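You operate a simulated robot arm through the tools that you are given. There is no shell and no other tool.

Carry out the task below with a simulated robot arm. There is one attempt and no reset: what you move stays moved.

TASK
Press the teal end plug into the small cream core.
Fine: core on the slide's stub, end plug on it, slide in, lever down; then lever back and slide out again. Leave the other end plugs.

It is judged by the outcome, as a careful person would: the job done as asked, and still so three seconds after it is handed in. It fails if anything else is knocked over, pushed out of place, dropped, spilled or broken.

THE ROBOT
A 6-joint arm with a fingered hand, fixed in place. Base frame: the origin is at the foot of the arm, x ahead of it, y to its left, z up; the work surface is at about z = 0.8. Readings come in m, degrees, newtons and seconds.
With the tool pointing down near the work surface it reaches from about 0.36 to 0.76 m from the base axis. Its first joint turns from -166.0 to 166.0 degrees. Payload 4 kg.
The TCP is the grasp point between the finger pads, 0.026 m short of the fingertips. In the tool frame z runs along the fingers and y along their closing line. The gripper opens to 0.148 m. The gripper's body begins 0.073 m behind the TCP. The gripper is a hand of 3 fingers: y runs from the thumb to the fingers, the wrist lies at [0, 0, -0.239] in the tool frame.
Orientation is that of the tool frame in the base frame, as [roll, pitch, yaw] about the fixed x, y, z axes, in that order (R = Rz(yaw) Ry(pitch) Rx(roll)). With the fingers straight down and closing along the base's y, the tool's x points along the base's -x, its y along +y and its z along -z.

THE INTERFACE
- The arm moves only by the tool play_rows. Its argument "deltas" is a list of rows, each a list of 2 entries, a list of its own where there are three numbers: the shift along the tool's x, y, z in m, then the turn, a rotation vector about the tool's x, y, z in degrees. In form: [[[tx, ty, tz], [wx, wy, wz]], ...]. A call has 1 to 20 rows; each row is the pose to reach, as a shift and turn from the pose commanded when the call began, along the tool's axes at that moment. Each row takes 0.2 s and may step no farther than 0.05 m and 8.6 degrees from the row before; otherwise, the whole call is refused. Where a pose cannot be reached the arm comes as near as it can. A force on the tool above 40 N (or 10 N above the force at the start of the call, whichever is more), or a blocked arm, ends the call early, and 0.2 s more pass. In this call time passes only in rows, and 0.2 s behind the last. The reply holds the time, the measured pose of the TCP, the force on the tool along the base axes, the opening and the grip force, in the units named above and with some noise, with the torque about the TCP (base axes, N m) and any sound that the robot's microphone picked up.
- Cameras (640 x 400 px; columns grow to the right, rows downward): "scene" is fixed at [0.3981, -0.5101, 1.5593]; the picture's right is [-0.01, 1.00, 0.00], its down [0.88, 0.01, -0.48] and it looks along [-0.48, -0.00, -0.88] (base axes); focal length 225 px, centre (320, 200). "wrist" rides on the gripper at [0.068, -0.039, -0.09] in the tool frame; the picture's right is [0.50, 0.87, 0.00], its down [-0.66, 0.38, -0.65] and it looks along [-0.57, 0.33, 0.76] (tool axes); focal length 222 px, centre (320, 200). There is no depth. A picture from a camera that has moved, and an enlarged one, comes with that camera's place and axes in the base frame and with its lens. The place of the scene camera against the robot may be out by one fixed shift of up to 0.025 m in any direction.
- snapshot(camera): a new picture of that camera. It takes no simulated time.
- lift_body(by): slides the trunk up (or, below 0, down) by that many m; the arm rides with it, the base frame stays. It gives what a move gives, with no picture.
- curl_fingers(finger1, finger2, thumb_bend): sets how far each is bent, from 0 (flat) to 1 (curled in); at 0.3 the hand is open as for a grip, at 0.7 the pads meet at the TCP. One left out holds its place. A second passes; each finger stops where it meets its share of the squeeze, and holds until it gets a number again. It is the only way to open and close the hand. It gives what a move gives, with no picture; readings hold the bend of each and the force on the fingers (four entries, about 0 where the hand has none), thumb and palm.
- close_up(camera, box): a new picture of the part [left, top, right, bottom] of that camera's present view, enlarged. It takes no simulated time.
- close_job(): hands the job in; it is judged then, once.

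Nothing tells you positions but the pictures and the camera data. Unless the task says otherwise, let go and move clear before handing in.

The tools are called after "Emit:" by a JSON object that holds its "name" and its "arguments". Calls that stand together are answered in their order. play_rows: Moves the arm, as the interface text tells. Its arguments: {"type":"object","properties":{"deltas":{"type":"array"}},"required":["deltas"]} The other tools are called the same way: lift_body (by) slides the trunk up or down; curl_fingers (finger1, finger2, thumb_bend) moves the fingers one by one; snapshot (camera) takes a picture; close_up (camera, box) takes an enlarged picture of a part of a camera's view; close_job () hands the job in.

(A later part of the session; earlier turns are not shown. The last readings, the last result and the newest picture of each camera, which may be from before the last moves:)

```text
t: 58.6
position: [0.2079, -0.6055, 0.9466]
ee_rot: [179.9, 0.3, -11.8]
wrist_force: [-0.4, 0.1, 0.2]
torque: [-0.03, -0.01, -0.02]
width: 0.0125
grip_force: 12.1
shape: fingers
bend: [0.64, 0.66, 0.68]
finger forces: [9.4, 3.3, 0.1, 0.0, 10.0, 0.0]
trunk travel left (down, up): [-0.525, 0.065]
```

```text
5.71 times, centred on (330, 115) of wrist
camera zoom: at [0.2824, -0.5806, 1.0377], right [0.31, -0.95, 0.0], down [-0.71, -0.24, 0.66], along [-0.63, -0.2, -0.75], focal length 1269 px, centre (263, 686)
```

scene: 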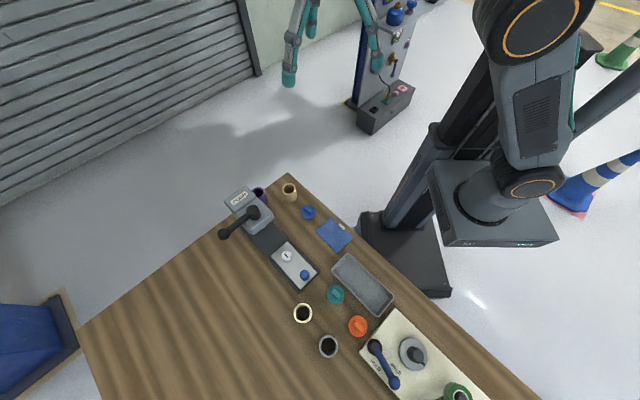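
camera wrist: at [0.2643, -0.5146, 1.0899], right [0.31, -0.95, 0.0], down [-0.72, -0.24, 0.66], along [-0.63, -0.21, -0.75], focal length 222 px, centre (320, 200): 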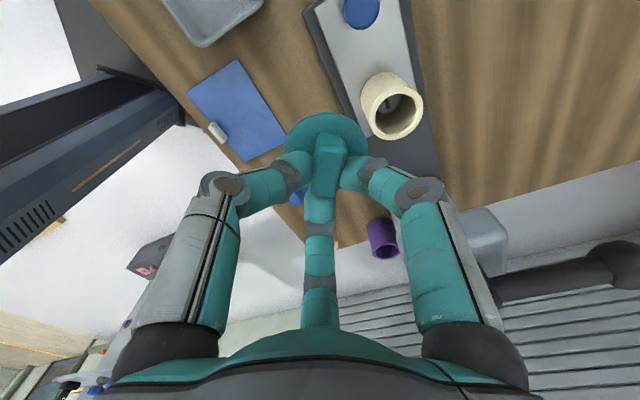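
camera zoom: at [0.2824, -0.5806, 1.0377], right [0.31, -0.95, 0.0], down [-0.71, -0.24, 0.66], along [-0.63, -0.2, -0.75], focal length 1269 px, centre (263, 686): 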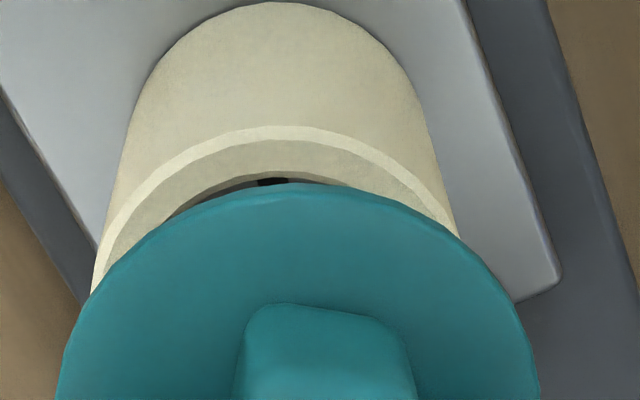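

The plug sits about 1–2 mm off the core axis. I'll correct that and lower gently while watching the force.

Emit:
{"name": "play_rows", "arguments": {"deltas": [[[0.0008, -0.0017, 0.0], [0, 0, 0]], [[0.0008, -0.0017, 0.004], [0, 0, 0]], [[0.0008, -0.0017, 0.008], [0, 0, 0]], [[0.0008, -0.0017, 0.011], [0, 0, 0]]]}}

Emit:
{"name": "close_up", "arguments": {"camera": "wrist", "box": [280, 80, 380, 150]}}

```text
t: 59.6
position: [0.2087, -0.6051, 0.9372]
ee_rot: [179.9, 0.3, -11.8]
wrist_force: [-0.6, -0.8, -1.4]
torque: [0.0, -0.01, -0.01]
width: 0.0127
grip_force: 11.7
shape: fingers
bend: [0.64, 0.66, 0.68]
finger forces: [9.5, 3.5, 0.1, 0.0, 9.9, 0.0]
trunk travel left (down, up): [-0.525, 0.065]
```

```text
5.71 times, centred on (330, 115) of wrist
camera zoom: at [0.2834, -0.5791, 1.0275], right [0.31, -0.95, 0.0], down [-0.71, -0.24, 0.66], along [-0.63, -0.21, -0.75], focal length 1269 px, centre (263, 686)
```

zoom: 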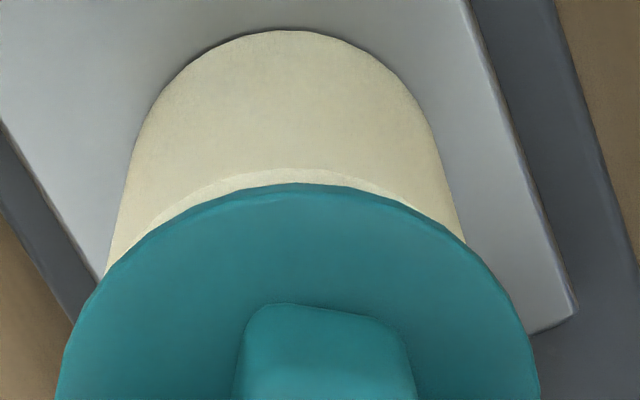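

Alignment is now within about half a millimetre. I'll continue down in small steps.

Emit:
{"name": "play_rows", "arguments": {"deltas": [[[0, 0, 0.002], [0, 0, 0]], [[0, 0, 0.004], [0, 0, 0]], [[0, 0, 0.006], [0, 0, 0]]]}}

Emit:
{"name": "close_up", "arguments": {"camera": "wrist", "box": [260, 80, 400, 180]}}

```text
t: 60.4
position: [0.2092, -0.6038, 0.9305]
ee_rot: [-180.0, 0.3, -11.9]
wrist_force: [-0.4, -0.1, -0.5]
torque: [0.0, 0.01, 0.02]
width: 0.0127
grip_force: 11.5
shape: fingers
bend: [0.64, 0.66, 0.68]
finger forces: [9.6, 3.5, 0.0, 0.0, 9.9, 0.0]
trunk travel left (down, up): [-0.525, 0.065]
```

```text
4.00 times, centred on (330, 130) of wrist
camera zoom: at [0.2834, -0.5784, 1.0213], right [0.31, -0.95, 0.0], down [-0.72, -0.24, 0.66], along [-0.63, -0.2, -0.75], focal length 888 px, centre (280, 480)
```

zoom: 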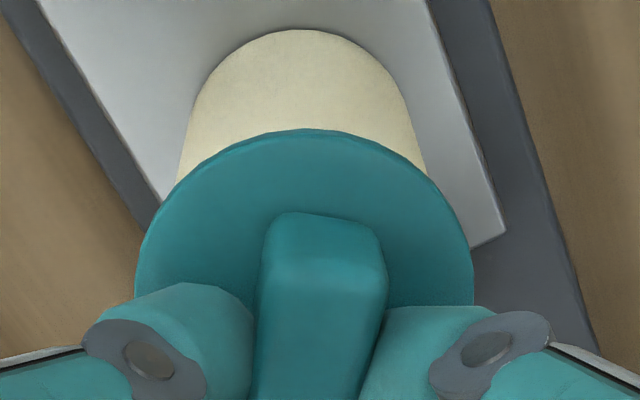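

Emit:
{"name": "play_rows", "arguments": {"deltas": [[[0, 0, 0.002], [0, 0, 0]], [[0, 0, 0.004], [0, 0, 0]]]}}

Emit:
{"name": "close_up", "arguments": {"camera": "wrist", "box": [260, 80, 400, 180]}}

```text
t: 61.0
position: [0.2063, -0.6049, 0.9262]
ee_rot: [180.0, 0.3, -11.8]
wrist_force: [0.8, -0.3, -0.6]
torque: [0.0, -0.02, -0.02]
width: 0.0127
grip_force: 11.5
shape: fingers
bend: [0.64, 0.66, 0.68]
finger forces: [9.5, 3.5, 0.0, 0.0, 9.9, 0.1]
trunk travel left (down, up): [-0.525, 0.065]
```

```text
4.00 times, centred on (330, 130) of wrist
camera zoom: at [0.2831, -0.5789, 1.0176], right [0.31, -0.95, 0.0], down [-0.71, -0.24, 0.66], along [-0.63, -0.2, -0.75], focal length 888 px, centre (280, 480)
```

zoom: 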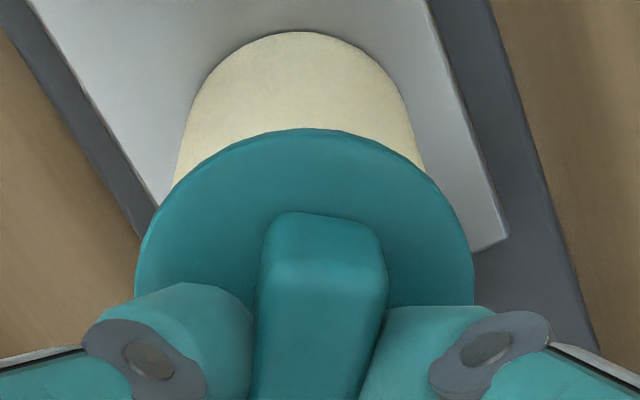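

Emit:
{"name": "play_rows", "arguments": {"deltas": [[[0, 0, 0.002], [0, 0, 0]], [[0, 0, 0.004], [0, 0, 0]]]}}

Emit:
{"name": "close_up", "arguments": {"camera": "wrist", "box": [260, 80, 400, 180]}}

```text
t: 61.6
position: [0.2084, -0.6043, 0.9243]
ee_rot: [179.8, 0.3, -11.8]
wrist_force: [-1.2, -1.0, 6.7]
torque: [-0.01, -0.06, 0.0]
width: 0.0122
grip_force: 13.3
shape: fingers
bend: [0.64, 0.66, 0.68]
finger forces: [11.1, 4.2, 0.0, 0.1, 12.0, 0.0]
trunk travel left (down, up): [-0.525, 0.065]
```

```text
4.00 times, centred on (330, 130) of wrist
camera zoom: at [0.2825, -0.5787, 1.0152], right [0.31, -0.95, 0.0], down [-0.72, -0.23, 0.66], along [-0.63, -0.21, -0.75], focal length 888 px, centre (280, 480)
```

zoom: 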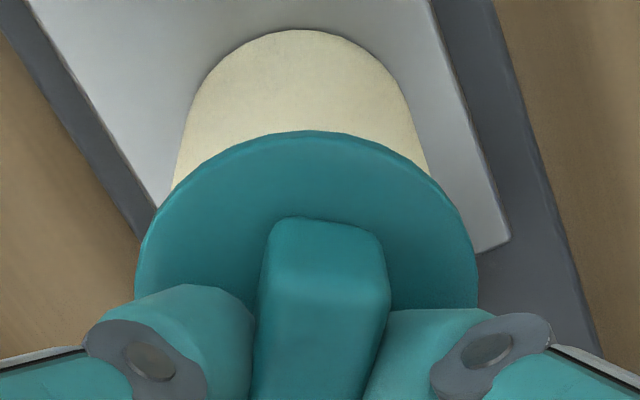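

Contact came at the depth where the spigot sits inside the bore. I'll ease off and release the plug.

Emit:
{"name": "play_rows", "arguments": {"deltas": [[[0, 0, -0.0015], [0, 0, 0]]]}}

Emit:
{"name": "curl_fingers", "arguments": {"finger1": 0.6, "finger2": 0.6, "thumb_bend": 0.6}}

Emit:
{"name": "curl_fingers", "arguments": {"finger1": 0.48, "finger2": 0.48, "thumb_bend": 0.48}}

Emit:
{"name": "close_up", "arguments": {"camera": "wrist", "box": [240, 80, 400, 200]}}

```text
t: 62.0
position: [0.2077, -0.6034, 0.9256]
ee_rot: [180.0, 0.4, -11.9]
wrist_force: [-1.5, -0.8, 5.3]
torque: [-0.05, 0.01, -0.01]
width: 0.0122
grip_force: 13.4
shape: fingers
bend: [0.64, 0.65, 0.68]
finger forces: [11.2, 4.3, 0.0, 0.0, 11.3, 0.0]
trunk travel left (down, up): [-0.525, 0.065]
```

```text
t: 63.0
position: [0.2088, -0.6035, 0.9261]
ee_rot: [179.8, 0.3, -11.8]
wrist_force: [-0.9, -0.7, 6.7]
torque: [0.0, -0.09, -0.04]
width: 0.026
grip_force: 3.3
shape: fingers
bend: [0.62, 0.6, 0.61]
finger forces: [4.3, 0.0, 0.0, 0.0, 2.5, 0.0]
trunk travel left (down, up): [-0.525, 0.065]
```

```text
t: 64.0
position: [0.2078, -0.6034, 0.924]
ee_rot: [179.9, 0.3, -11.7]
wrist_force: [-0.5, 0.2, -0.2]
torque: [-0.03, 0.02, 0.02]
width: 0.0683
grip_force: 0.1
shape: fingers
bend: [0.48, 0.48, 0.48]
finger forces: [0.1, 0.1, 0.0, 0.1, 0.0, 0.0]
trunk travel left (down, up): [-0.525, 0.065]
```

```text
3.33 times, centred on (320, 140) of wrist
camera zoom: at [0.2831, -0.5786, 1.015], right [0.31, -0.95, 0.0], down [-0.71, -0.24, 0.66], along [-0.63, -0.2, -0.75], focal length 740 px, centre (320, 400)
```

zoom: 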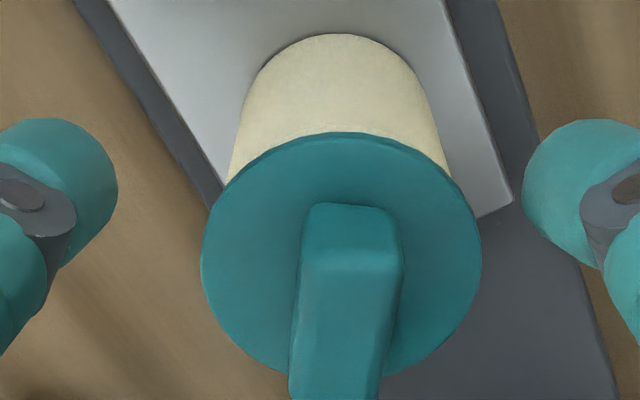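

The plug stands level on the core. I'll rise straight up and inspect.

Emit:
{"name": "play_rows", "arguments": {"deltas": [[[0, 0, -0.03], [0, 0, 0]], [[0, 0, -0.07], [0, 0, 0]], [[0, 0, -0.11], [0, 0, 0]], [[0, 0, -0.14], [0, 0, 0]]]}}

Emit:
{"name": "snapshot", "arguments": {"camera": "wrist"}}

Emit:
{"name": "close_up", "arguments": {"camera": "wrist", "box": [260, 40, 420, 160]}}

Emit:
{"name": "snapshot", "arguments": {"camera": "scene"}}

```text
t: 65.0
position: [0.2079, -0.6042, 1.0652]
ee_rot: [179.9, 0.3, -11.8]
wrist_force: [0.2, -0.1, -0.1]
torque: [0.02, -0.01, 0.0]
width: 0.0686
grip_force: 0.1
shape: fingers
bend: [0.48, 0.48, 0.48]
finger forces: [0.0, 0.0, 0.1, 0.0, 0.0, 0.0]
trunk travel left (down, up): [-0.525, 0.065]
```

```text
taken
camera wrist: at [0.2829, -0.5798, 1.1557], right [0.31, -0.95, 0.0], down [-0.72, -0.24, 0.66], along [-0.63, -0.2, -0.75], focal length 222 px, centre (320, 200)
```

wrist: 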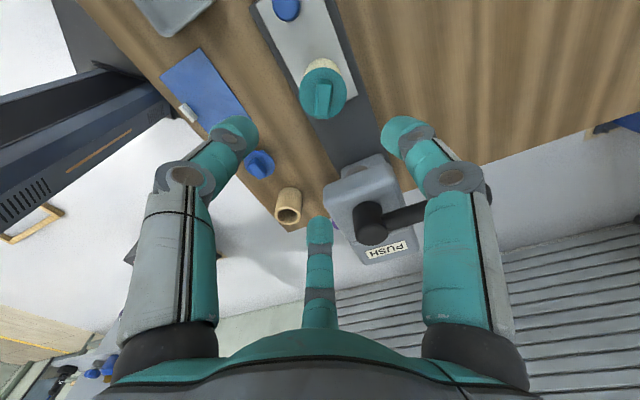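

```text
3.33 times, centred on (340, 100) of wrist
camera zoom: at [0.2829, -0.5798, 1.1557], right [0.31, -0.95, 0.0], down [-0.72, -0.24, 0.66], along [-0.63, -0.2, -0.75], focal length 740 px, centre (253, 533)
```

zoom: 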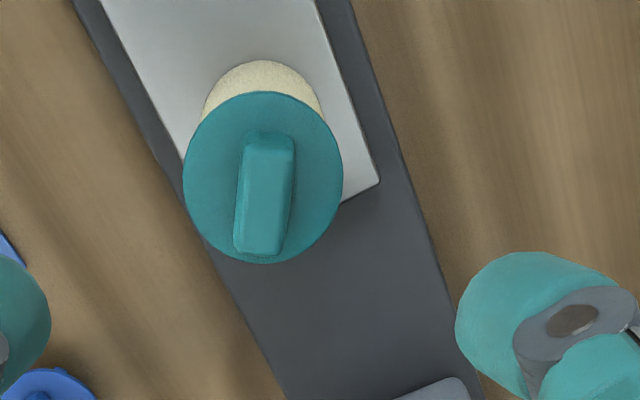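

```text
taken
```

scene: 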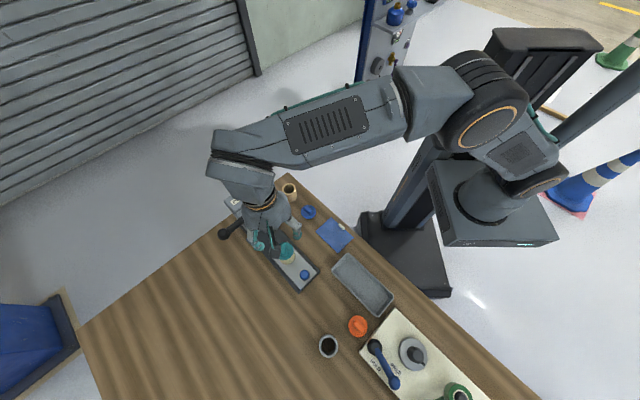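

The plug stands squarely on the core and nothing else has moved. Next I'll push the slide in by its blue knob, with the hand tilted back so the palm stays clear of the press head. First comes a yaw turn to line up with the slide, moving back above the knob.

Emit:
{"name": "play_rows", "arguments": {"deltas": [[[0.0178, -0.0226, 0.0], [0, 0, -6.7]], [[0.0356, -0.0452, 0.01], [0, 0, -13.4]], [[0.0535, -0.0677, 0.02], [0, 0, -20.1]], [[0.0713, -0.0903, 0.035], [0, 0, -26.8]], [[0.0713, -0.0903, 0.035], [0, 0, -26.8]]]}}

Emit:
{"name": "curl_fingers", "arguments": {"finger1": 0.65, "finger2": 0.6, "thumb_bend": 0.65}}

```text
t: 66.2
position: [0.2968, -0.5302, 1.0284]
ee_rot: [-179.9, 0.2, 15.1]
wrist_force: [0.5, 0.3, 0.1]
torque: [0.03, 0.0, 0.03]
width: 0.068
grip_force: 0.1
shape: fingers
bend: [0.48, 0.48, 0.48]
finger forces: [0.0, 0.0, 0.0, 0.0, 0.1, 0.0]
trunk travel left (down, up): [-0.525, 0.065]
```

```text
t: 67.2
position: [0.2943, -0.5308, 1.0287]
ee_rot: [-179.9, 0.3, 14.9]
wrist_force: [-0.8, 0.3, 0.0]
torque: [0.04, -0.02, 0.04]
width: 0.0145
grip_force: 0.1
shape: fingers
bend: [0.65, 0.6, 0.65]
finger forces: [0.0, 0.0, 0.0, 0.0, 0.0, 0.1]
trunk travel left (down, up): [-0.525, 0.065]
```

Now I'll tilt the hand 25° so the fingers lean toward the press.

Emit:
{"name": "play_rows", "arguments": {"deltas": [[[0, 0, 0], [-3.2, -5.4, 0]], [[0, 0, 0], [-6.3, -10.8, 0]], [[0, 0, 0], [-9.4, -16.2, 0]], [[0, 0, 0], [-12.5, -21.65, 0]], [[0, 0, 0], [-12.5, -21.65, 0]]]}}

Emit:
{"name": "snapshot", "arguments": {"camera": "wrist"}}

Emit:
{"name": "snapshot", "arguments": {"camera": "scene"}}

```text
t: 68.4
position: [0.296, -0.5308, 1.0293]
ee_rot: [167.0, 21.9, 12.5]
wrist_force: [0.0, -0.3, 0.7]
torque: [-0.03, -0.02, 0.0]
width: 0.0142
grip_force: 0.0
shape: fingers
bend: [0.65, 0.6, 0.65]
finger forces: [0.1, 0.0, 0.0, 0.0, 0.0, 0.0]
trunk travel left (down, up): [-0.525, 0.065]
```

```text
taken
camera wrist: at [0.3743, -0.4529, 1.0781], right [0.71, -0.71, 0.0], down [-0.28, -0.29, 0.91], along [-0.65, -0.65, -0.4], focal length 222 px, centre (320, 200)
```

wrist: 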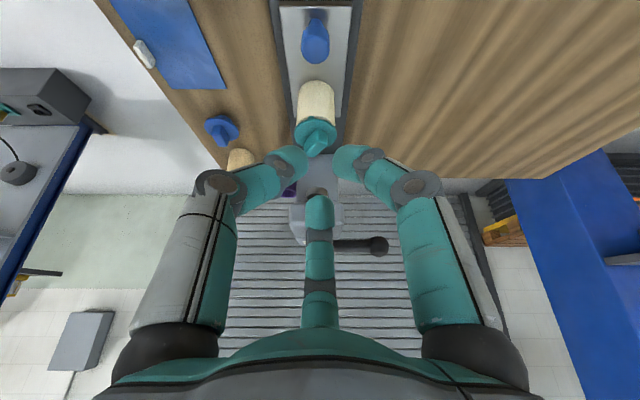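

```text
taken
```

scene: 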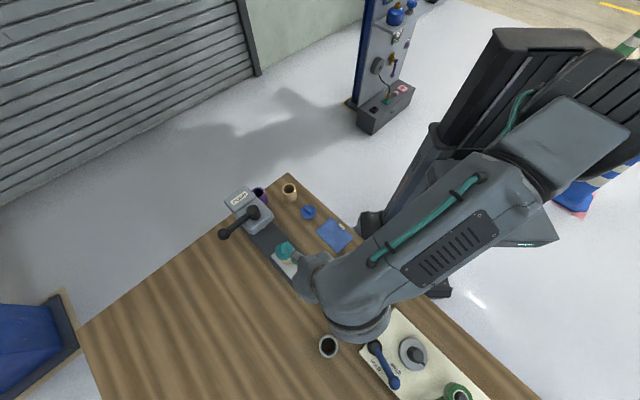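

This view looks straight along the slide. I'll zoom in on the press, ram and plug heights.

Emit:
{"name": "close_up", "arguments": {"camera": "wrist", "box": [260, 70, 420, 260]}}

Emit:
{"name": "close_up", "arguments": {"camera": "wrist", "box": [250, 0, 390, 100]}}

Emit:
{"name": "close_up", "arguments": {"camera": "scene", "box": [210, 170, 330, 290]}}

```text
2.11 times, centred on (340, 165) of wrist
camera zoom: at [0.3743, -0.4529, 1.0781], right [0.71, -0.71, 0.0], down [-0.28, -0.29, 0.91], along [-0.65, -0.65, -0.4], focal length 468 px, centre (278, 274)
```

zoom: 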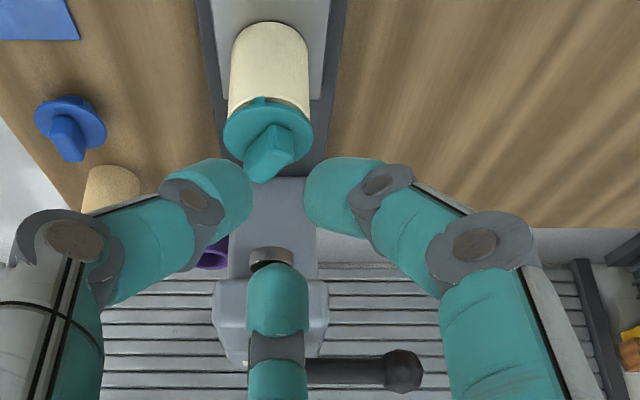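

```text
4.00 times, centred on (320, 50) of wrist
camera zoom: at [0.3743, -0.4529, 1.0781], right [0.71, -0.71, 0.0], down [-0.28, -0.29, 0.91], along [-0.65, -0.65, -0.4], focal length 888 px, centre (320, 800)
```

zoom: 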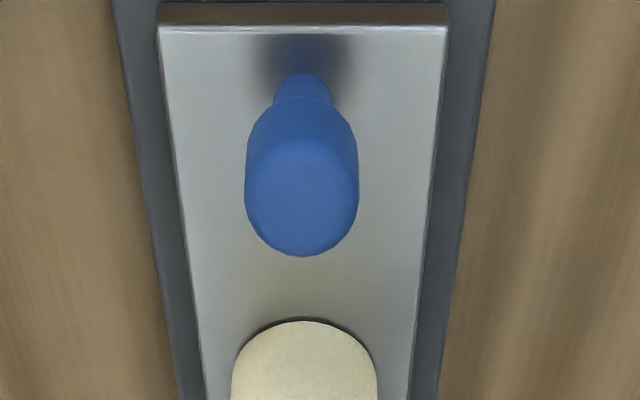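

```text
3.33 times, centred on (270, 230) of scene
camera zoom: at [0.3981, -0.5101, 1.5593], right [-0.01, 1.0, 0.0], down [0.88, 0.01, -0.48], along [-0.48, 0.0, -0.88], focal length 751 px, centre (487, 100)
```

zoom: 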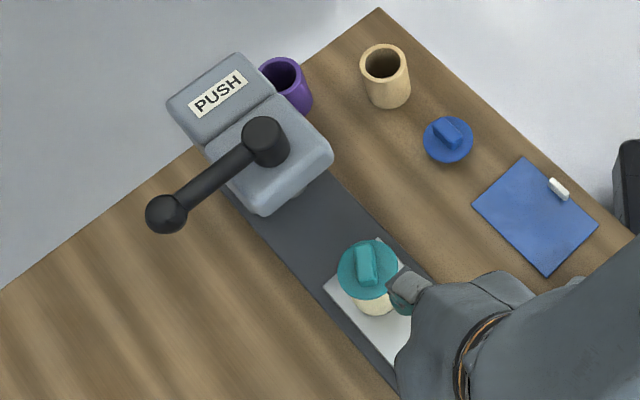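

The blue knob is a mushroom shape: a thin stem with a head at z≈0.845–0.858 and about 27 mm across, centred near (0.274, -0.547). I'll set the thumb and finger 1 as a cradle behind it, raise finger 2 to pass over it, and come down behind the knob.

Emit:
{"name": "curl_fingers", "arguments": {"finger1": 0.68, "finger2": 0.5, "thumb_bend": 0.68}}

Emit:
{"name": "play_rows", "arguments": {"deltas": [[[0.0163, -0.0112, 0.035], [0, 0, 0]], [[0.0326, -0.0223, 0.07], [0, 0, 0]], [[0.0489, -0.0335, 0.1048], [0, 0, 0]]]}}

Emit:
{"name": "snapshot", "arguments": {"camera": "wrist"}}

Emit:
{"name": "close_up", "arguments": {"camera": "wrist", "box": [240, 60, 400, 260]}}

```text
t: 69.4
position: [0.2971, -0.5309, 1.0303]
ee_rot: [166.9, 21.8, 12.5]
wrist_force: [-0.9, -0.3, 0.3]
torque: [-0.01, 0.03, 0.0]
width: 0.0052
grip_force: 0.2
shape: fingers
bend: [0.68, 0.5, 0.68]
finger forces: [0.0, 0.0, 0.0, 0.1, 0.0, 0.0]
trunk travel left (down, up): [-0.525, 0.065]
```

```text
t: 70.2
position: [0.3015, -0.522, 0.9092]
ee_rot: [166.9, 21.8, 12.5]
wrist_force: [-0.2, -0.4, 0.2]
torque: [-0.01, 0.0, 0.01]
width: 0.0052
grip_force: 0.1
shape: fingers
bend: [0.68, 0.5, 0.68]
finger forces: [0.0, 0.0, 0.0, 0.0, 0.1, 0.1]
trunk travel left (down, up): [-0.525, 0.065]
```

```text
taken
camera wrist: at [0.3795, -0.444, 0.959], right [0.71, -0.71, 0.0], down [-0.28, -0.29, 0.91], along [-0.65, -0.65, -0.41], focal length 222 px, centre (320, 200)
```

wrist: 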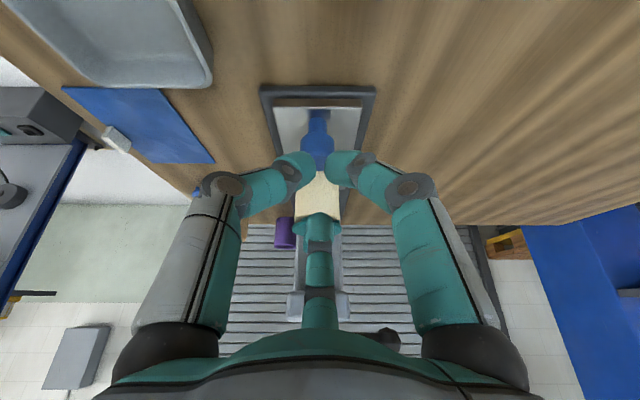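

```text
2.00 times, centred on (320, 160) of wrist
camera zoom: at [0.3795, -0.444, 0.959], right [0.71, -0.71, 0.0], down [-0.28, -0.29, 0.91], along [-0.65, -0.65, -0.41], focal length 444 px, centre (320, 280)
```

zoom: 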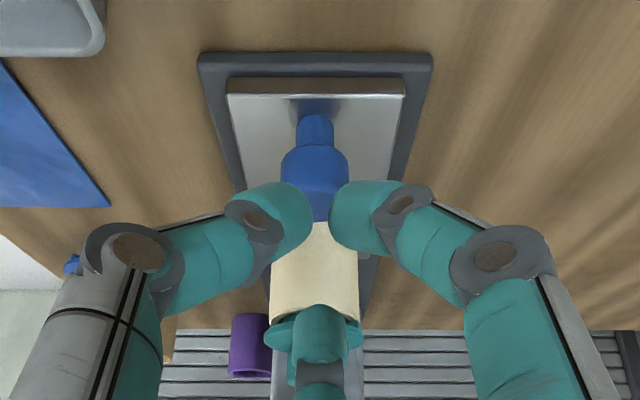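

Emit:
{"name": "play_rows", "arguments": {"deltas": [[[0.006, -0.0035, 0.015], [0, 0, 0]], [[0.0114, -0.0066, 0.028], [0, 0, 0]], [[0.0114, -0.0066, 0.028], [0, 0, 0]]]}}

Emit:
{"name": "close_up", "arguments": {"camera": "wrist", "box": [240, 60, 400, 260]}}

```text
t: 71.0
position: [0.3007, -0.5229, 0.8781]
ee_rot: [166.9, 21.8, 12.5]
wrist_force: [-0.4, -0.7, 0.4]
torque: [-0.01, -0.02, -0.03]
width: 0.0054
grip_force: 0.0
shape: fingers
bend: [0.68, 0.5, 0.68]
finger forces: [0.1, 0.0, 0.1, 0.0, 0.0, 0.0]
trunk travel left (down, up): [-0.525, 0.065]
```

```text
2.00 times, centred on (320, 160) of wrist
camera zoom: at [0.3785, -0.4445, 0.9269], right [0.71, -0.71, 0.0], down [-0.28, -0.29, 0.91], along [-0.65, -0.65, -0.41], focal length 444 px, centre (320, 280)
```

zoom: 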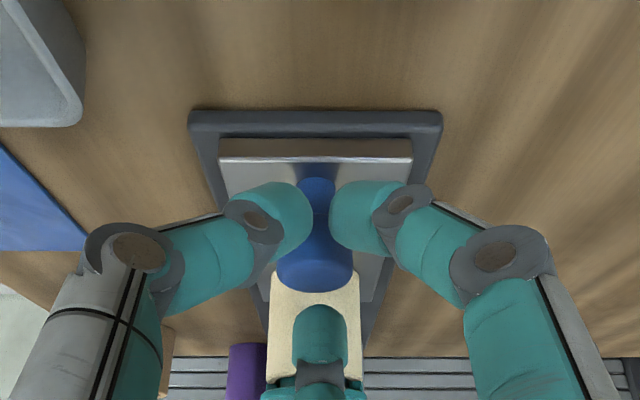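

I'm aligned behind the knob. I'll push forward slowly along the slide and check.

Emit:
{"name": "play_rows", "arguments": {"deltas": [[[-0.0047, 0.0027, 0.0025], [0, 0, 0]], [[-0.0094, 0.0054, 0.0051], [0, 0, 0]], [[-0.0126, 0.0072, 0.0068], [0, 0, 0]], [[-0.0157, 0.0091, 0.0085], [0, 0, 0]], [[-0.0188, 0.0109, 0.0101], [0, 0, 0]], [[-0.022, 0.0127, 0.0118], [0, 0, 0]], [[-0.0251, 0.0145, 0.0135], [0, 0, 0]]]}}

Emit:
{"name": "close_up", "arguments": {"camera": "wrist", "box": [240, 60, 400, 260]}}

Emit:
{"name": "close_up", "arguments": {"camera": "scene", "box": [210, 170, 330, 290]}}

```text
t: 72.6
position: [0.2768, -0.5434, 0.8791]
ee_rot: [166.8, 21.8, 12.5]
wrist_force: [0.0, 0.5, 0.0]
torque: [0.02, -0.01, -0.02]
width: 0.0054
grip_force: 0.3
shape: fingers
bend: [0.68, 0.5, 0.68]
finger forces: [0.1, 0.0, 0.0, 0.1, 0.4, 0.0]
trunk travel left (down, up): [-0.525, 0.065]
```

```text
2.00 times, centred on (320, 160) of wrist
camera zoom: at [0.3547, -0.4658, 0.9274], right [0.71, -0.71, 0.0], down [-0.28, -0.29, 0.91], along [-0.65, -0.65, -0.41], focal length 444 px, centre (320, 280)
```

zoom: 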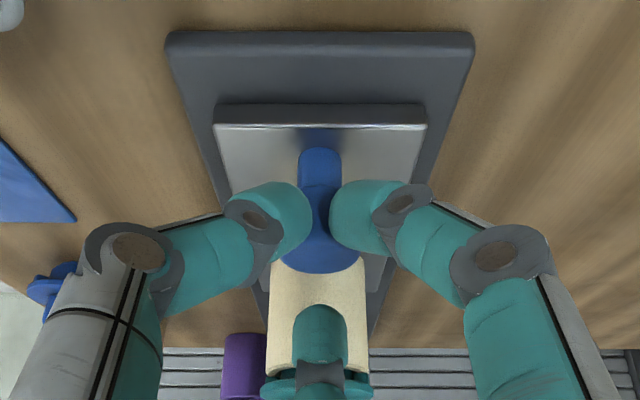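

```text
3.33 times, centred on (270, 230) of scene
camera zoom: at [0.3981, -0.5101, 1.5593], right [-0.01, 1.0, 0.0], down [0.88, 0.01, -0.48], along [-0.48, 0.0, -0.88], focal length 751 px, centre (487, 100)
```

zoom: 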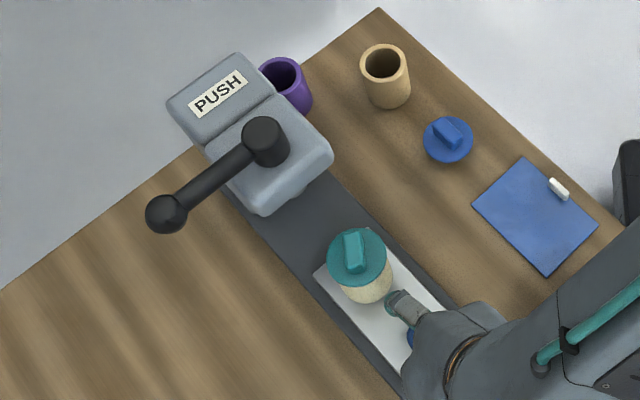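

The slide moves freely with the plug standing on the core. I'll continue pushing in.

Emit:
{"name": "play_rows", "arguments": {"deltas": [[[-0.0063, 0.0036, 0.0034], [0, 0, 0]], [[-0.0126, 0.0072, 0.0068], [0, 0, 0]], [[-0.0188, 0.0109, 0.0101], [0, 0, 0]], [[-0.0251, 0.0145, 0.0135], [0, 0, 0]], [[-0.0314, 0.0181, 0.0169], [0, 0, 0]], [[-0.0377, 0.0217, 0.0203], [0, 0, 0]], [[-0.0439, 0.0254, 0.0237], [0, 0, 0]]]}}

Emit:
{"name": "snapshot", "arguments": {"camera": "wrist"}}

Emit:
{"name": "close_up", "arguments": {"camera": "scene", "box": [210, 170, 330, 290]}}

```text
t: 74.2
position: [0.2353, -0.5834, 0.8789]
ee_rot: [166.9, 21.8, 12.5]
wrist_force: [0.4, 0.2, 0.2]
torque: [-0.02, 0.0, 0.0]
width: 0.0056
grip_force: 0.2
shape: fingers
bend: [0.68, 0.5, 0.68]
finger forces: [0.1, 0.0, 0.0, 0.0, 0.0, 0.1]
trunk travel left (down, up): [-0.525, 0.065]
```

```text
taken
camera wrist: at [0.3136, -0.5054, 0.9275], right [0.71, -0.71, 0.0], down [-0.28, -0.29, 0.91], along [-0.65, -0.65, -0.41], focal length 222 px, centre (320, 200)
```

wrist: 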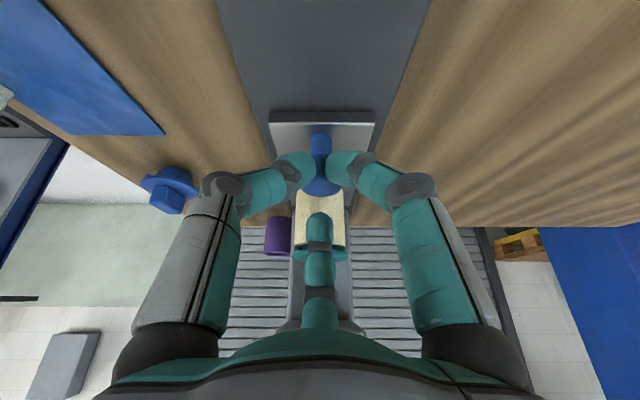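

```text
3.33 times, centred on (270, 230) of scene
camera zoom: at [0.3981, -0.5101, 1.5593], right [-0.01, 1.0, 0.0], down [0.88, 0.01, -0.48], along [-0.48, 0.0, -0.88], focal length 751 px, centre (487, 100)
```

zoom: 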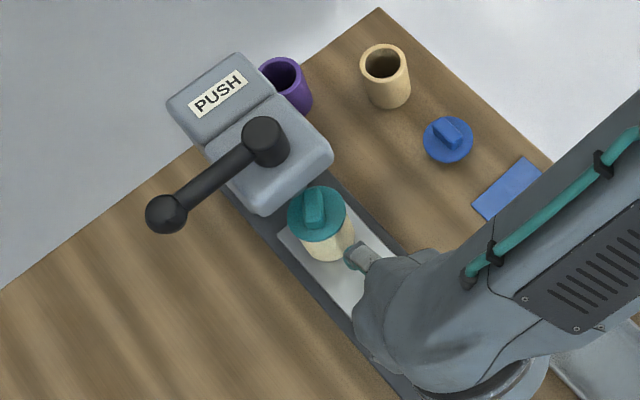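

The plug is just entering under the head. I'll go on slowly.

Emit:
{"name": "play_rows", "arguments": {"deltas": [[[-0.0039, 0.0023, 0.0021], [0, 0, 0]], [[-0.0078, 0.0045, 0.0042], [0, 0, 0]], [[-0.0118, 0.0068, 0.0063], [0, 0, 0]], [[-0.0157, 0.0091, 0.0085], [0, 0, 0]], [[-0.0196, 0.0113, 0.0106], [0, 0, 0]]]}}

Emit:
{"name": "close_up", "arguments": {"camera": "wrist", "box": [240, 60, 400, 260]}}

Emit:
{"name": "close_up", "arguments": {"camera": "scene", "box": [210, 170, 330, 290]}}

```text
t: 75.4
position: [0.2198, -0.6004, 0.8789]
ee_rot: [166.9, 21.7, 12.5]
wrist_force: [-0.5, -0.2, 0.3]
torque: [-0.01, 0.02, 0.0]
width: 0.0049
grip_force: 0.0
shape: fingers
bend: [0.68, 0.5, 0.68]
finger forces: [0.1, 0.0, 0.0, 0.0, 0.1, 0.0]
trunk travel left (down, up): [-0.525, 0.065]
```

```text
2.00 times, centred on (320, 160) of wrist
camera zoom: at [0.2975, -0.5229, 0.9279], right [0.71, -0.71, 0.0], down [-0.28, -0.29, 0.91], along [-0.65, -0.65, -0.41], focal length 444 px, centre (320, 280)
```

zoom: 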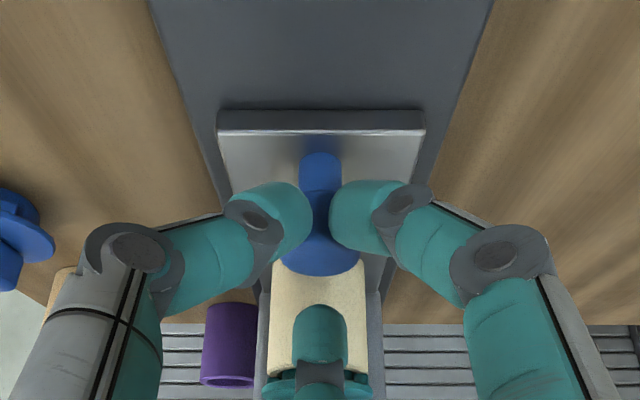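

```text
3.33 times, centred on (270, 230) of scene
camera zoom: at [0.3981, -0.5101, 1.5593], right [-0.01, 1.0, 0.0], down [0.88, 0.01, -0.48], along [-0.48, 0.0, -0.88], focal length 751 px, centre (487, 100)
```

zoom: 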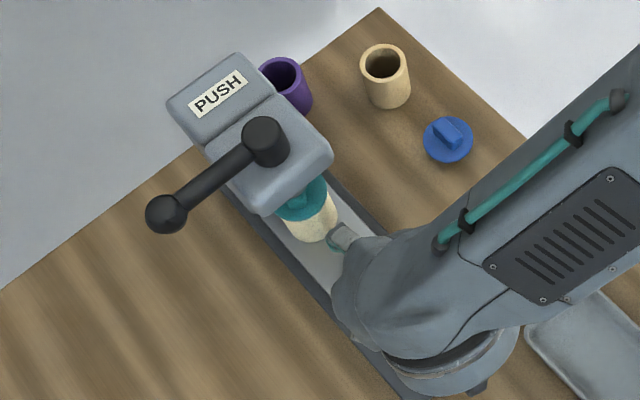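

Emit:
{"name": "play_rows", "arguments": {"deltas": [[[-0.0024, 0.0014, 0.0013], [0, 0, 0]], [[-0.0047, 0.0027, 0.0025], [0, 0, 0]], [[-0.0071, 0.0041, 0.0038], [0, 0, 0]], [[-0.0094, 0.0054, 0.0051], [0, 0, 0]]]}}

Emit:
{"name": "close_up", "arguments": {"camera": "scene", "box": [210, 170, 330, 290]}}

Emit:
{"name": "close_up", "arguments": {"camera": "wrist", "box": [240, 60, 400, 260]}}

```text
t: 76.4
position: [0.2132, -0.6077, 0.8795]
ee_rot: [166.9, 21.7, 12.6]
wrist_force: [13.1, 14.0, 5.5]
torque: [0.34, -0.29, -0.1]
width: 0.0077
grip_force: 8.6
shape: fingers
bend: [0.67, 0.5, 0.67]
finger forces: [6.7, 0.1, 0.0, 0.1, 10.6, 0.0]
trunk travel left (down, up): [-0.525, 0.065]
```

```text
3.33 times, centred on (270, 230) of scene
camera zoom: at [0.3981, -0.5101, 1.5593], right [-0.01, 1.0, 0.0], down [0.88, 0.01, -0.48], along [-0.48, 0.0, -0.88], focal length 751 px, centre (487, 100)
```

zoom: 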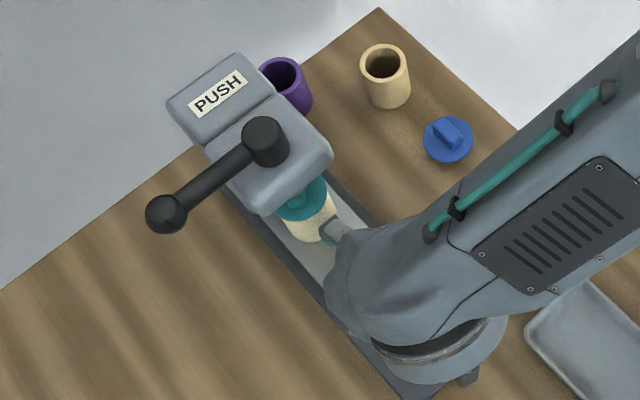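

```text
2.00 times, centred on (320, 160) of wrist
camera zoom: at [0.291, -0.5295, 0.928], right [0.71, -0.71, 0.0], down [-0.28, -0.29, 0.91], along [-0.65, -0.65, -0.4], focal length 444 px, centre (320, 280)
```

zoom: 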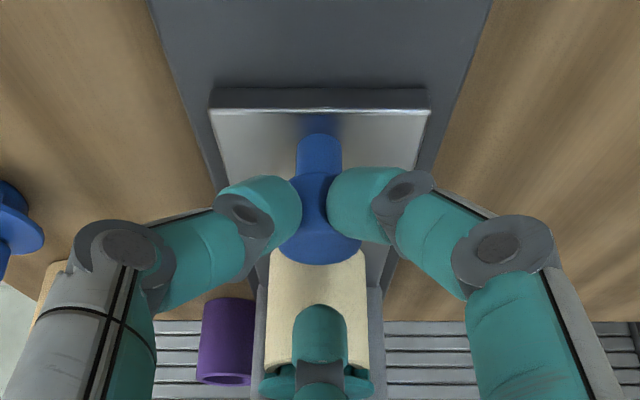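

The slide has reached its end stop: about 102 mm of travel, with a firm 19 N on the fingers behind the knob. The plug is under the ram. I'll back off and rise diagonally, clear of the press.

Emit:
{"name": "play_rows", "arguments": {"deltas": [[[0.0039, -0.0023, -0.0021], [0, 0, 0]], [[0.0078, -0.0045, -0.0132], [0, 0, 0]], [[0.0172, -0.0099, -0.0404], [0, 0, 0]], [[0.0266, -0.0154, -0.0676], [0, 0, 0]], [[0.036, -0.0208, -0.0948], [0, 0, 0]], [[0.0455, -0.0262, -0.122], [0, 0, 0]]]}}

Emit:
{"name": "snapshot", "arguments": {"camera": "wrist"}}

Emit:
{"name": "close_up", "arguments": {"camera": "scene", "box": [210, 170, 330, 290]}}

```text
t: 77.8
position: [0.2803, -0.538, 0.967]
ee_rot: [166.9, 21.7, 12.4]
wrist_force: [-0.4, 0.0, -0.1]
torque: [0.0, -0.05, 0.07]
width: 0.0048
grip_force: 0.2
shape: fingers
bend: [0.68, 0.5, 0.68]
finger forces: [0.0, 0.0, 0.0, 0.2, 0.0, 0.0]
trunk travel left (down, up): [-0.525, 0.065]
```

```text
taken
camera wrist: at [0.3582, -0.4603, 1.0155], right [0.71, -0.71, 0.0], down [-0.28, -0.29, 0.91], along [-0.65, -0.65, -0.41], focal length 222 px, centre (320, 200)
```

wrist: 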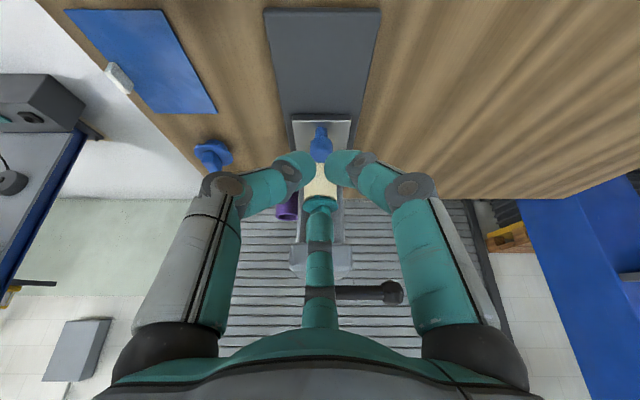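

```text
3.33 times, centred on (270, 230) of scene
camera zoom: at [0.3981, -0.5101, 1.5593], right [-0.01, 1.0, 0.0], down [0.88, 0.01, -0.48], along [-0.48, 0.0, -0.88], focal length 751 px, centre (487, 100)
```

zoom: 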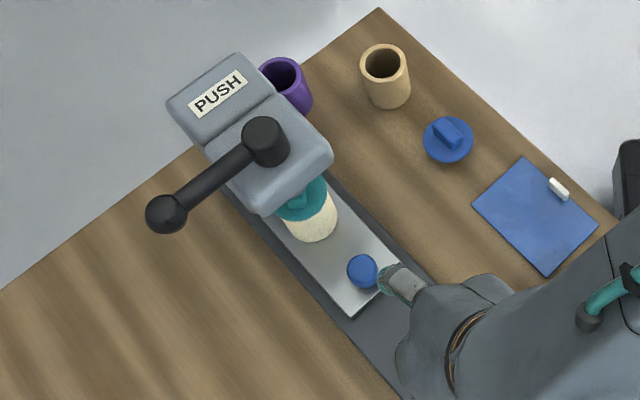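

The slide is in and the plug's centre is under the ram to within a few millimetres. Now I'll look closely at the lever to judge how it moves.

Emit:
{"name": "close_up", "arguments": {"camera": "wrist", "box": [270, 180, 430, 320]}}

Emit:
{"name": "close_up", "arguments": {"camera": "scene", "box": [220, 180, 280, 250]}}

```text
2.86 times, centred on (350, 250) of wrist
camera zoom: at [0.3582, -0.4603, 1.0155], right [0.71, -0.71, 0.0], down [-0.28, -0.29, 0.91], along [-0.65, -0.65, -0.41], focal length 635 px, centre (234, 57)
```

zoom: 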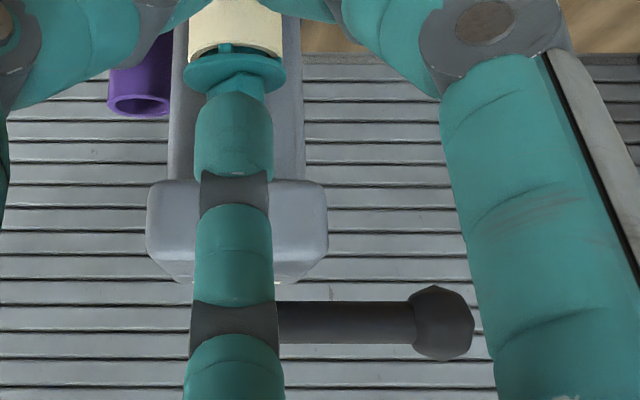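

```text
5.71 times, centred on (250, 215) of scene
camera zoom: at [0.3981, -0.5101, 1.5593], right [-0.01, 1.0, 0.0], down [0.88, 0.01, -0.48], along [-0.48, 0.0, -0.88], focal length 1287 px, centre (720, 114)
```

zoom: 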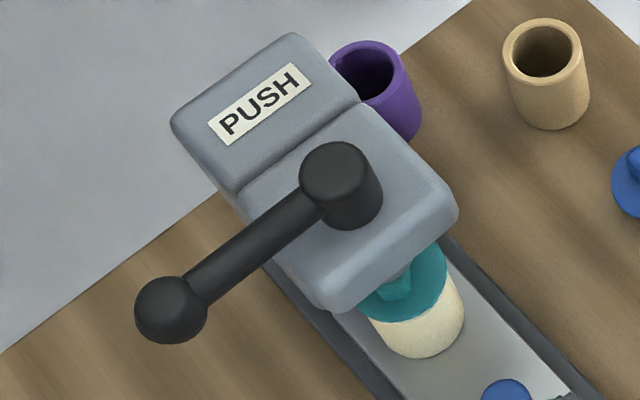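

There is a visible gap between the flange and the core, so it still needs pressing. The lever ball is at about (0.204, -0.748, 1.008), with the hub beside it. I'll straighten the hand at height, then turn so that it can lean outward to reach the ball from above.

Emit:
{"name": "play_rows", "arguments": {"deltas": [[[-0.0092, 0.0053, -0.0227], [0, 0, 0]], [[-0.0183, 0.0106, -0.0453], [3.1, 5.4, 0]], [[-0.0275, 0.0158, -0.068], [6.3, 10.8, 0]], [[-0.0366, 0.0211, -0.0906], [9.4, 16.2, 0]], [[-0.0366, 0.0211, -0.0906], [12.5, 21.65, 0]], [[-0.0366, 0.0211, -0.0906], [12.5, 21.65, 0]]]}}

Emit:
{"name": "play_rows", "arguments": {"deltas": [[[0, 0, 0], [0, 0, 7.5]], [[0, 0, 0], [0, 0, 15]], [[0, 0, 0], [0, 0, 22.5]], [[0, 0, 0], [0, 0, 30]], [[0, 0, 0], [0, 0, 37.5]], [[0, 0, 0], [0, 0, 45]], [[0, 0, 0], [0, 0, 52.5]], [[0, 0, 0], [0, 0, 60]]]}}

```text
t: 79.2
position: [0.2812, -0.5399, 1.0666]
ee_rot: [-179.9, 0.2, 15.0]
wrist_force: [0.1, 0.2, 0.7]
torque: [0.04, -0.03, 0.02]
width: 0.0047
grip_force: 0.1
shape: fingers
bend: [0.68, 0.5, 0.68]
finger forces: [0.0, 0.0, 0.0, 0.1, 0.1, 0.0]
trunk travel left (down, up): [-0.525, 0.065]
```

```text
t: 81.0
position: [0.2822, -0.5388, 1.0666]
ee_rot: [179.8, 0.3, -45.0]
wrist_force: [0.4, -0.3, -0.9]
torque: [0.0, -0.03, 0.0]
width: 0.0052
grip_force: 0.1
shape: fingers
bend: [0.68, 0.5, 0.68]
finger forces: [0.0, 0.1, 0.0, 0.0, 0.1, 0.0]
trunk travel left (down, up): [-0.525, 0.065]
```

Emit:
{"name": "play_rows", "arguments": {"deltas": [[[0, 0, -0.02], [-3.5, 6.06, 0]], [[0, 0, -0.04], [-7, 12.12, 0]], [[0, 0, -0.04], [-10.5, 18.2, 0]], [[0, 0, -0.04], [-14, 24.25, 0]], [[0, 0, -0.04], [-14, 24.25, 0]]]}}

Emit:
{"name": "snapshot", "arguments": {"camera": "wrist"}}

```text
t: 82.2
position: [0.2813, -0.5389, 1.1058]
ee_rot: [164.8, -23.7, -41.8]
wrist_force: [0.6, 0.8, 0.5]
torque: [0.0, 0.0, -0.01]
width: 0.0052
grip_force: 0.0
shape: fingers
bend: [0.68, 0.5, 0.68]
finger forces: [0.1, 0.0, 0.1, 0.0, 0.0, 0.1]
trunk travel left (down, up): [-0.525, 0.065]
```

```text
taken
camera wrist: at [0.3469, -0.5121, 1.2051], right [-0.28, -0.87, 0.41], down [-0.8, 0.45, 0.4], along [-0.53, -0.21, -0.82], focal length 222 px, centre (320, 200)
```

wrist: 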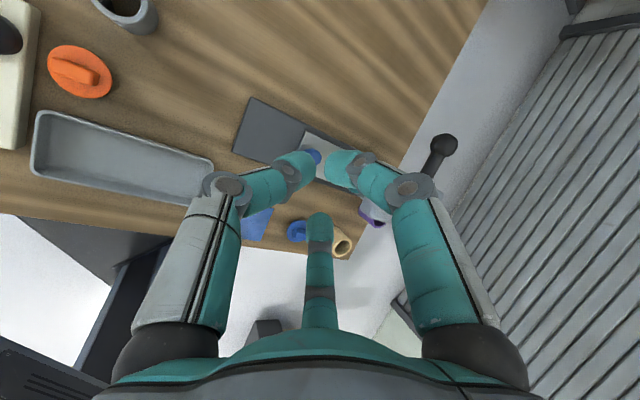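

The ball is refined to about (0.202, -0.751, 1.003). I'll form the three fingertips into a closed cup and hover above the ball.

Emit:
{"name": "curl_fingers", "arguments": {"finger1": 0.66, "finger2": 0.66, "thumb_bend": 0.66}}

Emit:
{"name": "play_rows", "arguments": {"deltas": [[[0.0108, 0.0364, 0.0173], [0, 0, 0]], [[0.0216, 0.0729, 0.0346], [0, 0, 0]], [[0.0325, 0.1093, 0.0519], [0, 0, 0]], [[0.0433, 0.1458, 0.0692], [0, 0, 0]], [[0.0541, 0.1822, 0.0865], [0, 0, 0]], [[0.0541, 0.1822, 0.0865], [0, 0, 0]]]}}

Emit:
{"name": "snapshot", "arguments": {"camera": "wrist"}}

Emit:
{"name": "close_up", "arguments": {"camera": "wrist", "box": [240, 90, 440, 250]}}

Emit:
{"name": "close_up", "arguments": {"camera": "scene", "box": [190, 160, 330, 280]}}

```text
t: 83.2
position: [0.2826, -0.5387, 1.1063]
ee_rot: [164.8, -23.8, -41.8]
wrist_force: [-0.4, 0.6, -0.4]
torque: [-0.02, 0.02, -0.01]
width: 0.0103
grip_force: 0.1
shape: fingers
bend: [0.66, 0.66, 0.66]
finger forces: [0.1, 0.1, 0.0, 0.0, 0.0, 0.0]
trunk travel left (down, up): [-0.525, 0.065]
```

```text
t: 84.6
position: [0.197, -0.7323, 1.0943]
ee_rot: [164.9, -23.8, -41.6]
wrist_force: [-0.7, -0.5, 0.6]
torque: [0.04, 0.01, -0.02]
width: 0.0102
grip_force: 0.0
shape: fingers
bend: [0.66, 0.66, 0.66]
finger forces: [0.0, 0.0, 0.1, 0.0, 0.0, 0.0]
trunk travel left (down, up): [-0.525, 0.065]
```

```text
taken
camera wrist: at [0.2616, -0.7059, 1.1933], right [-0.28, -0.87, 0.41], down [-0.8, 0.45, 0.4], along [-0.53, -0.21, -0.82], focal length 222 px, centre (320, 200)
```

wrist: 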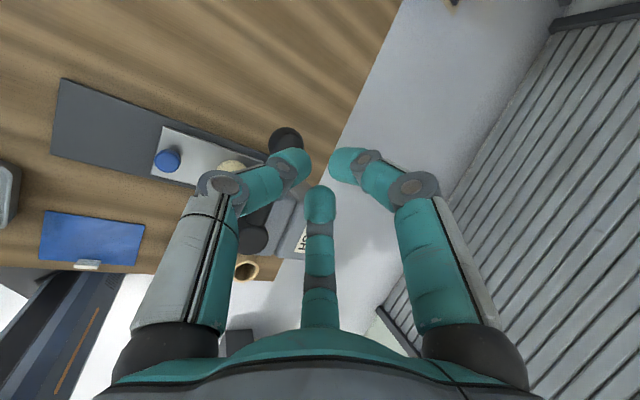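

```text
2.50 times, centred on (340, 170) of wrist
camera zoom: at [0.2616, -0.7059, 1.1933], right [-0.28, -0.87, 0.41], down [-0.8, 0.45, 0.4], along [-0.53, -0.21, -0.82], focal length 555 px, centre (270, 275)
```

zoom: 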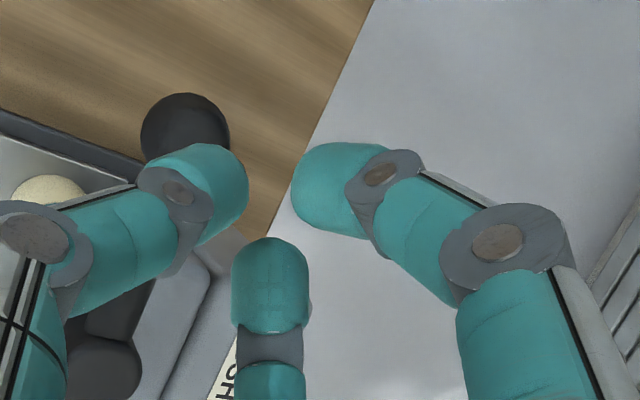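

```text
3.33 times, centred on (260, 220) of scene
camera zoom: at [0.3981, -0.5101, 1.5593], right [-0.01, 1.0, 0.0], down [0.88, 0.01, -0.48], along [-0.48, 0.0, -0.88], focal length 751 px, centre (520, 133)
```

zoom: 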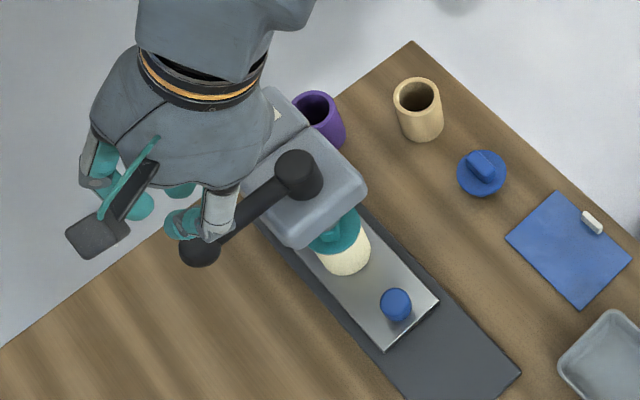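

Emit:
{"name": "play_rows", "arguments": {"deltas": [[[-0.0107, -0.0135, 0.0142], [0, 0, 0]], [[-0.0107, -0.0135, 0.0142], [0, 0, 0]]]}}

Emit:
{"name": "close_up", "arguments": {"camera": "wrist", "box": [240, 90, 440, 250]}}

Emit:
{"name": "close_up", "arguments": {"camera": "scene", "box": [190, 160, 330, 280]}}

```text
t: 85.2
position: [0.2019, -0.7215, 1.0752]
ee_rot: [164.8, -23.8, -41.7]
wrist_force: [0.2, -0.5, 0.2]
torque: [0.01, 0.0, 0.01]
width: 0.0106
grip_force: 0.1
shape: fingers
bend: [0.66, 0.66, 0.66]
finger forces: [0.1, 0.0, 0.1, 0.0, 0.1, 0.0]
trunk travel left (down, up): [-0.525, 0.065]
```

```text
2.50 times, centred on (340, 170) of wrist
camera zoom: at [0.266, -0.6952, 1.1736], right [-0.28, -0.87, 0.41], down [-0.8, 0.45, 0.4], along [-0.53, -0.21, -0.82], focal length 555 px, centre (270, 275)
```

zoom: 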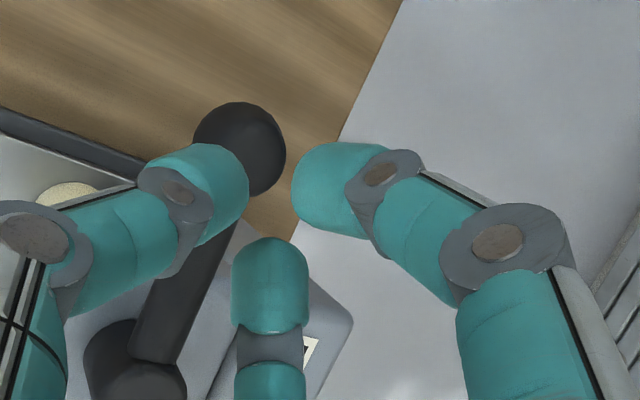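

```text
3.33 times, centred on (260, 220) of scene
camera zoom: at [0.3981, -0.5101, 1.5593], right [-0.01, 1.0, 0.0], down [0.88, 0.01, -0.48], along [-0.48, 0.0, -0.88], focal length 751 px, centre (520, 133)
```

zoom: 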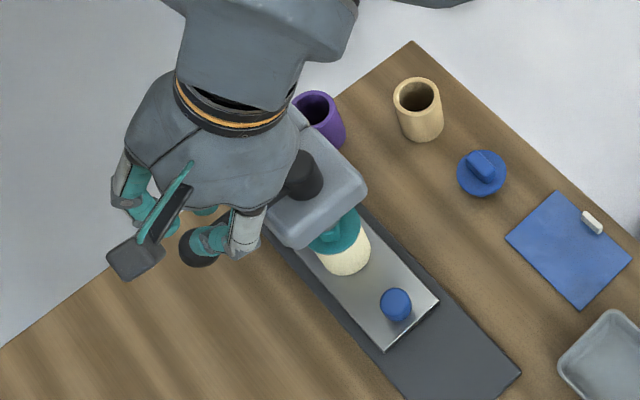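

The ball is located well, but finger 2 would land on the lever's arm. I'll turn the hand 35° about its own axis so the arm passes between two fingers.

Emit:
{"name": "play_rows", "arguments": {"deltas": [[[0, 0, -0.005], [0, 0, -7]], [[0, 0, -0.01], [0, 0, -14]], [[0, 0, -0.01], [0, 0, -21]], [[0, 0, -0.01], [0, 0, -28]], [[0, 0, -0.01], [0, 0, -35]], [[0, 0, -0.01], [0, 0, -35]]]}}

Emit:
{"name": "snapshot", "arguments": {"camera": "wrist"}}

Emit:
{"name": "close_up", "arguments": {"camera": "wrist", "box": [220, 90, 420, 250]}}

```text
t: 86.6
position: [0.2018, -0.7166, 1.0843]
ee_rot: [154.2, -11.2, -7.4]
wrist_force: [0.3, 0.0, 0.0]
torque: [-0.01, 0.01, 0.01]
width: 0.0105
grip_force: 0.0
shape: fingers
bend: [0.66, 0.66, 0.66]
finger forces: [0.1, 0.1, 0.0, 0.0, 0.1, 0.0]
trunk travel left (down, up): [-0.525, 0.065]
```

```text
taken
camera wrist: at [0.2647, -0.6488, 1.1609], right [0.32, -0.83, 0.47], down [-0.79, 0.04, 0.61], along [-0.53, -0.56, -0.64], focal length 222 px, centre (320, 200)
```

wrist: 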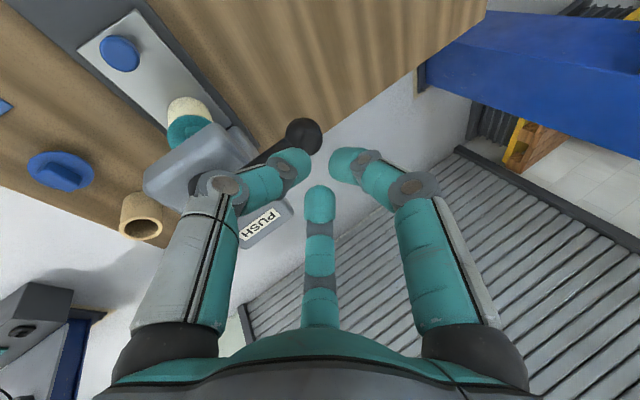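

```text
2.50 times, centred on (320, 170) of wrist
camera zoom: at [0.2647, -0.6488, 1.1609], right [0.32, -0.83, 0.47], down [-0.79, 0.04, 0.61], along [-0.53, -0.56, -0.64], focal length 555 px, centre (320, 275)
```

zoom: 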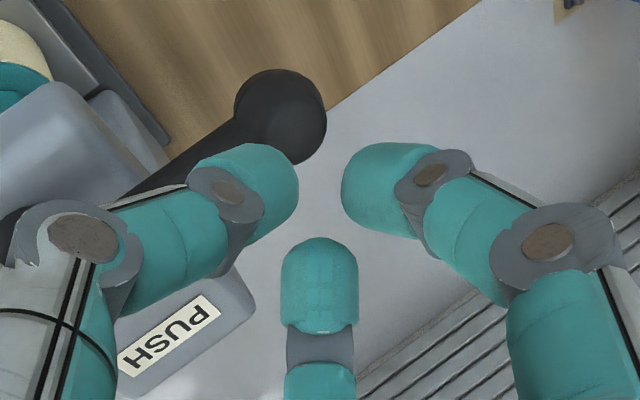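

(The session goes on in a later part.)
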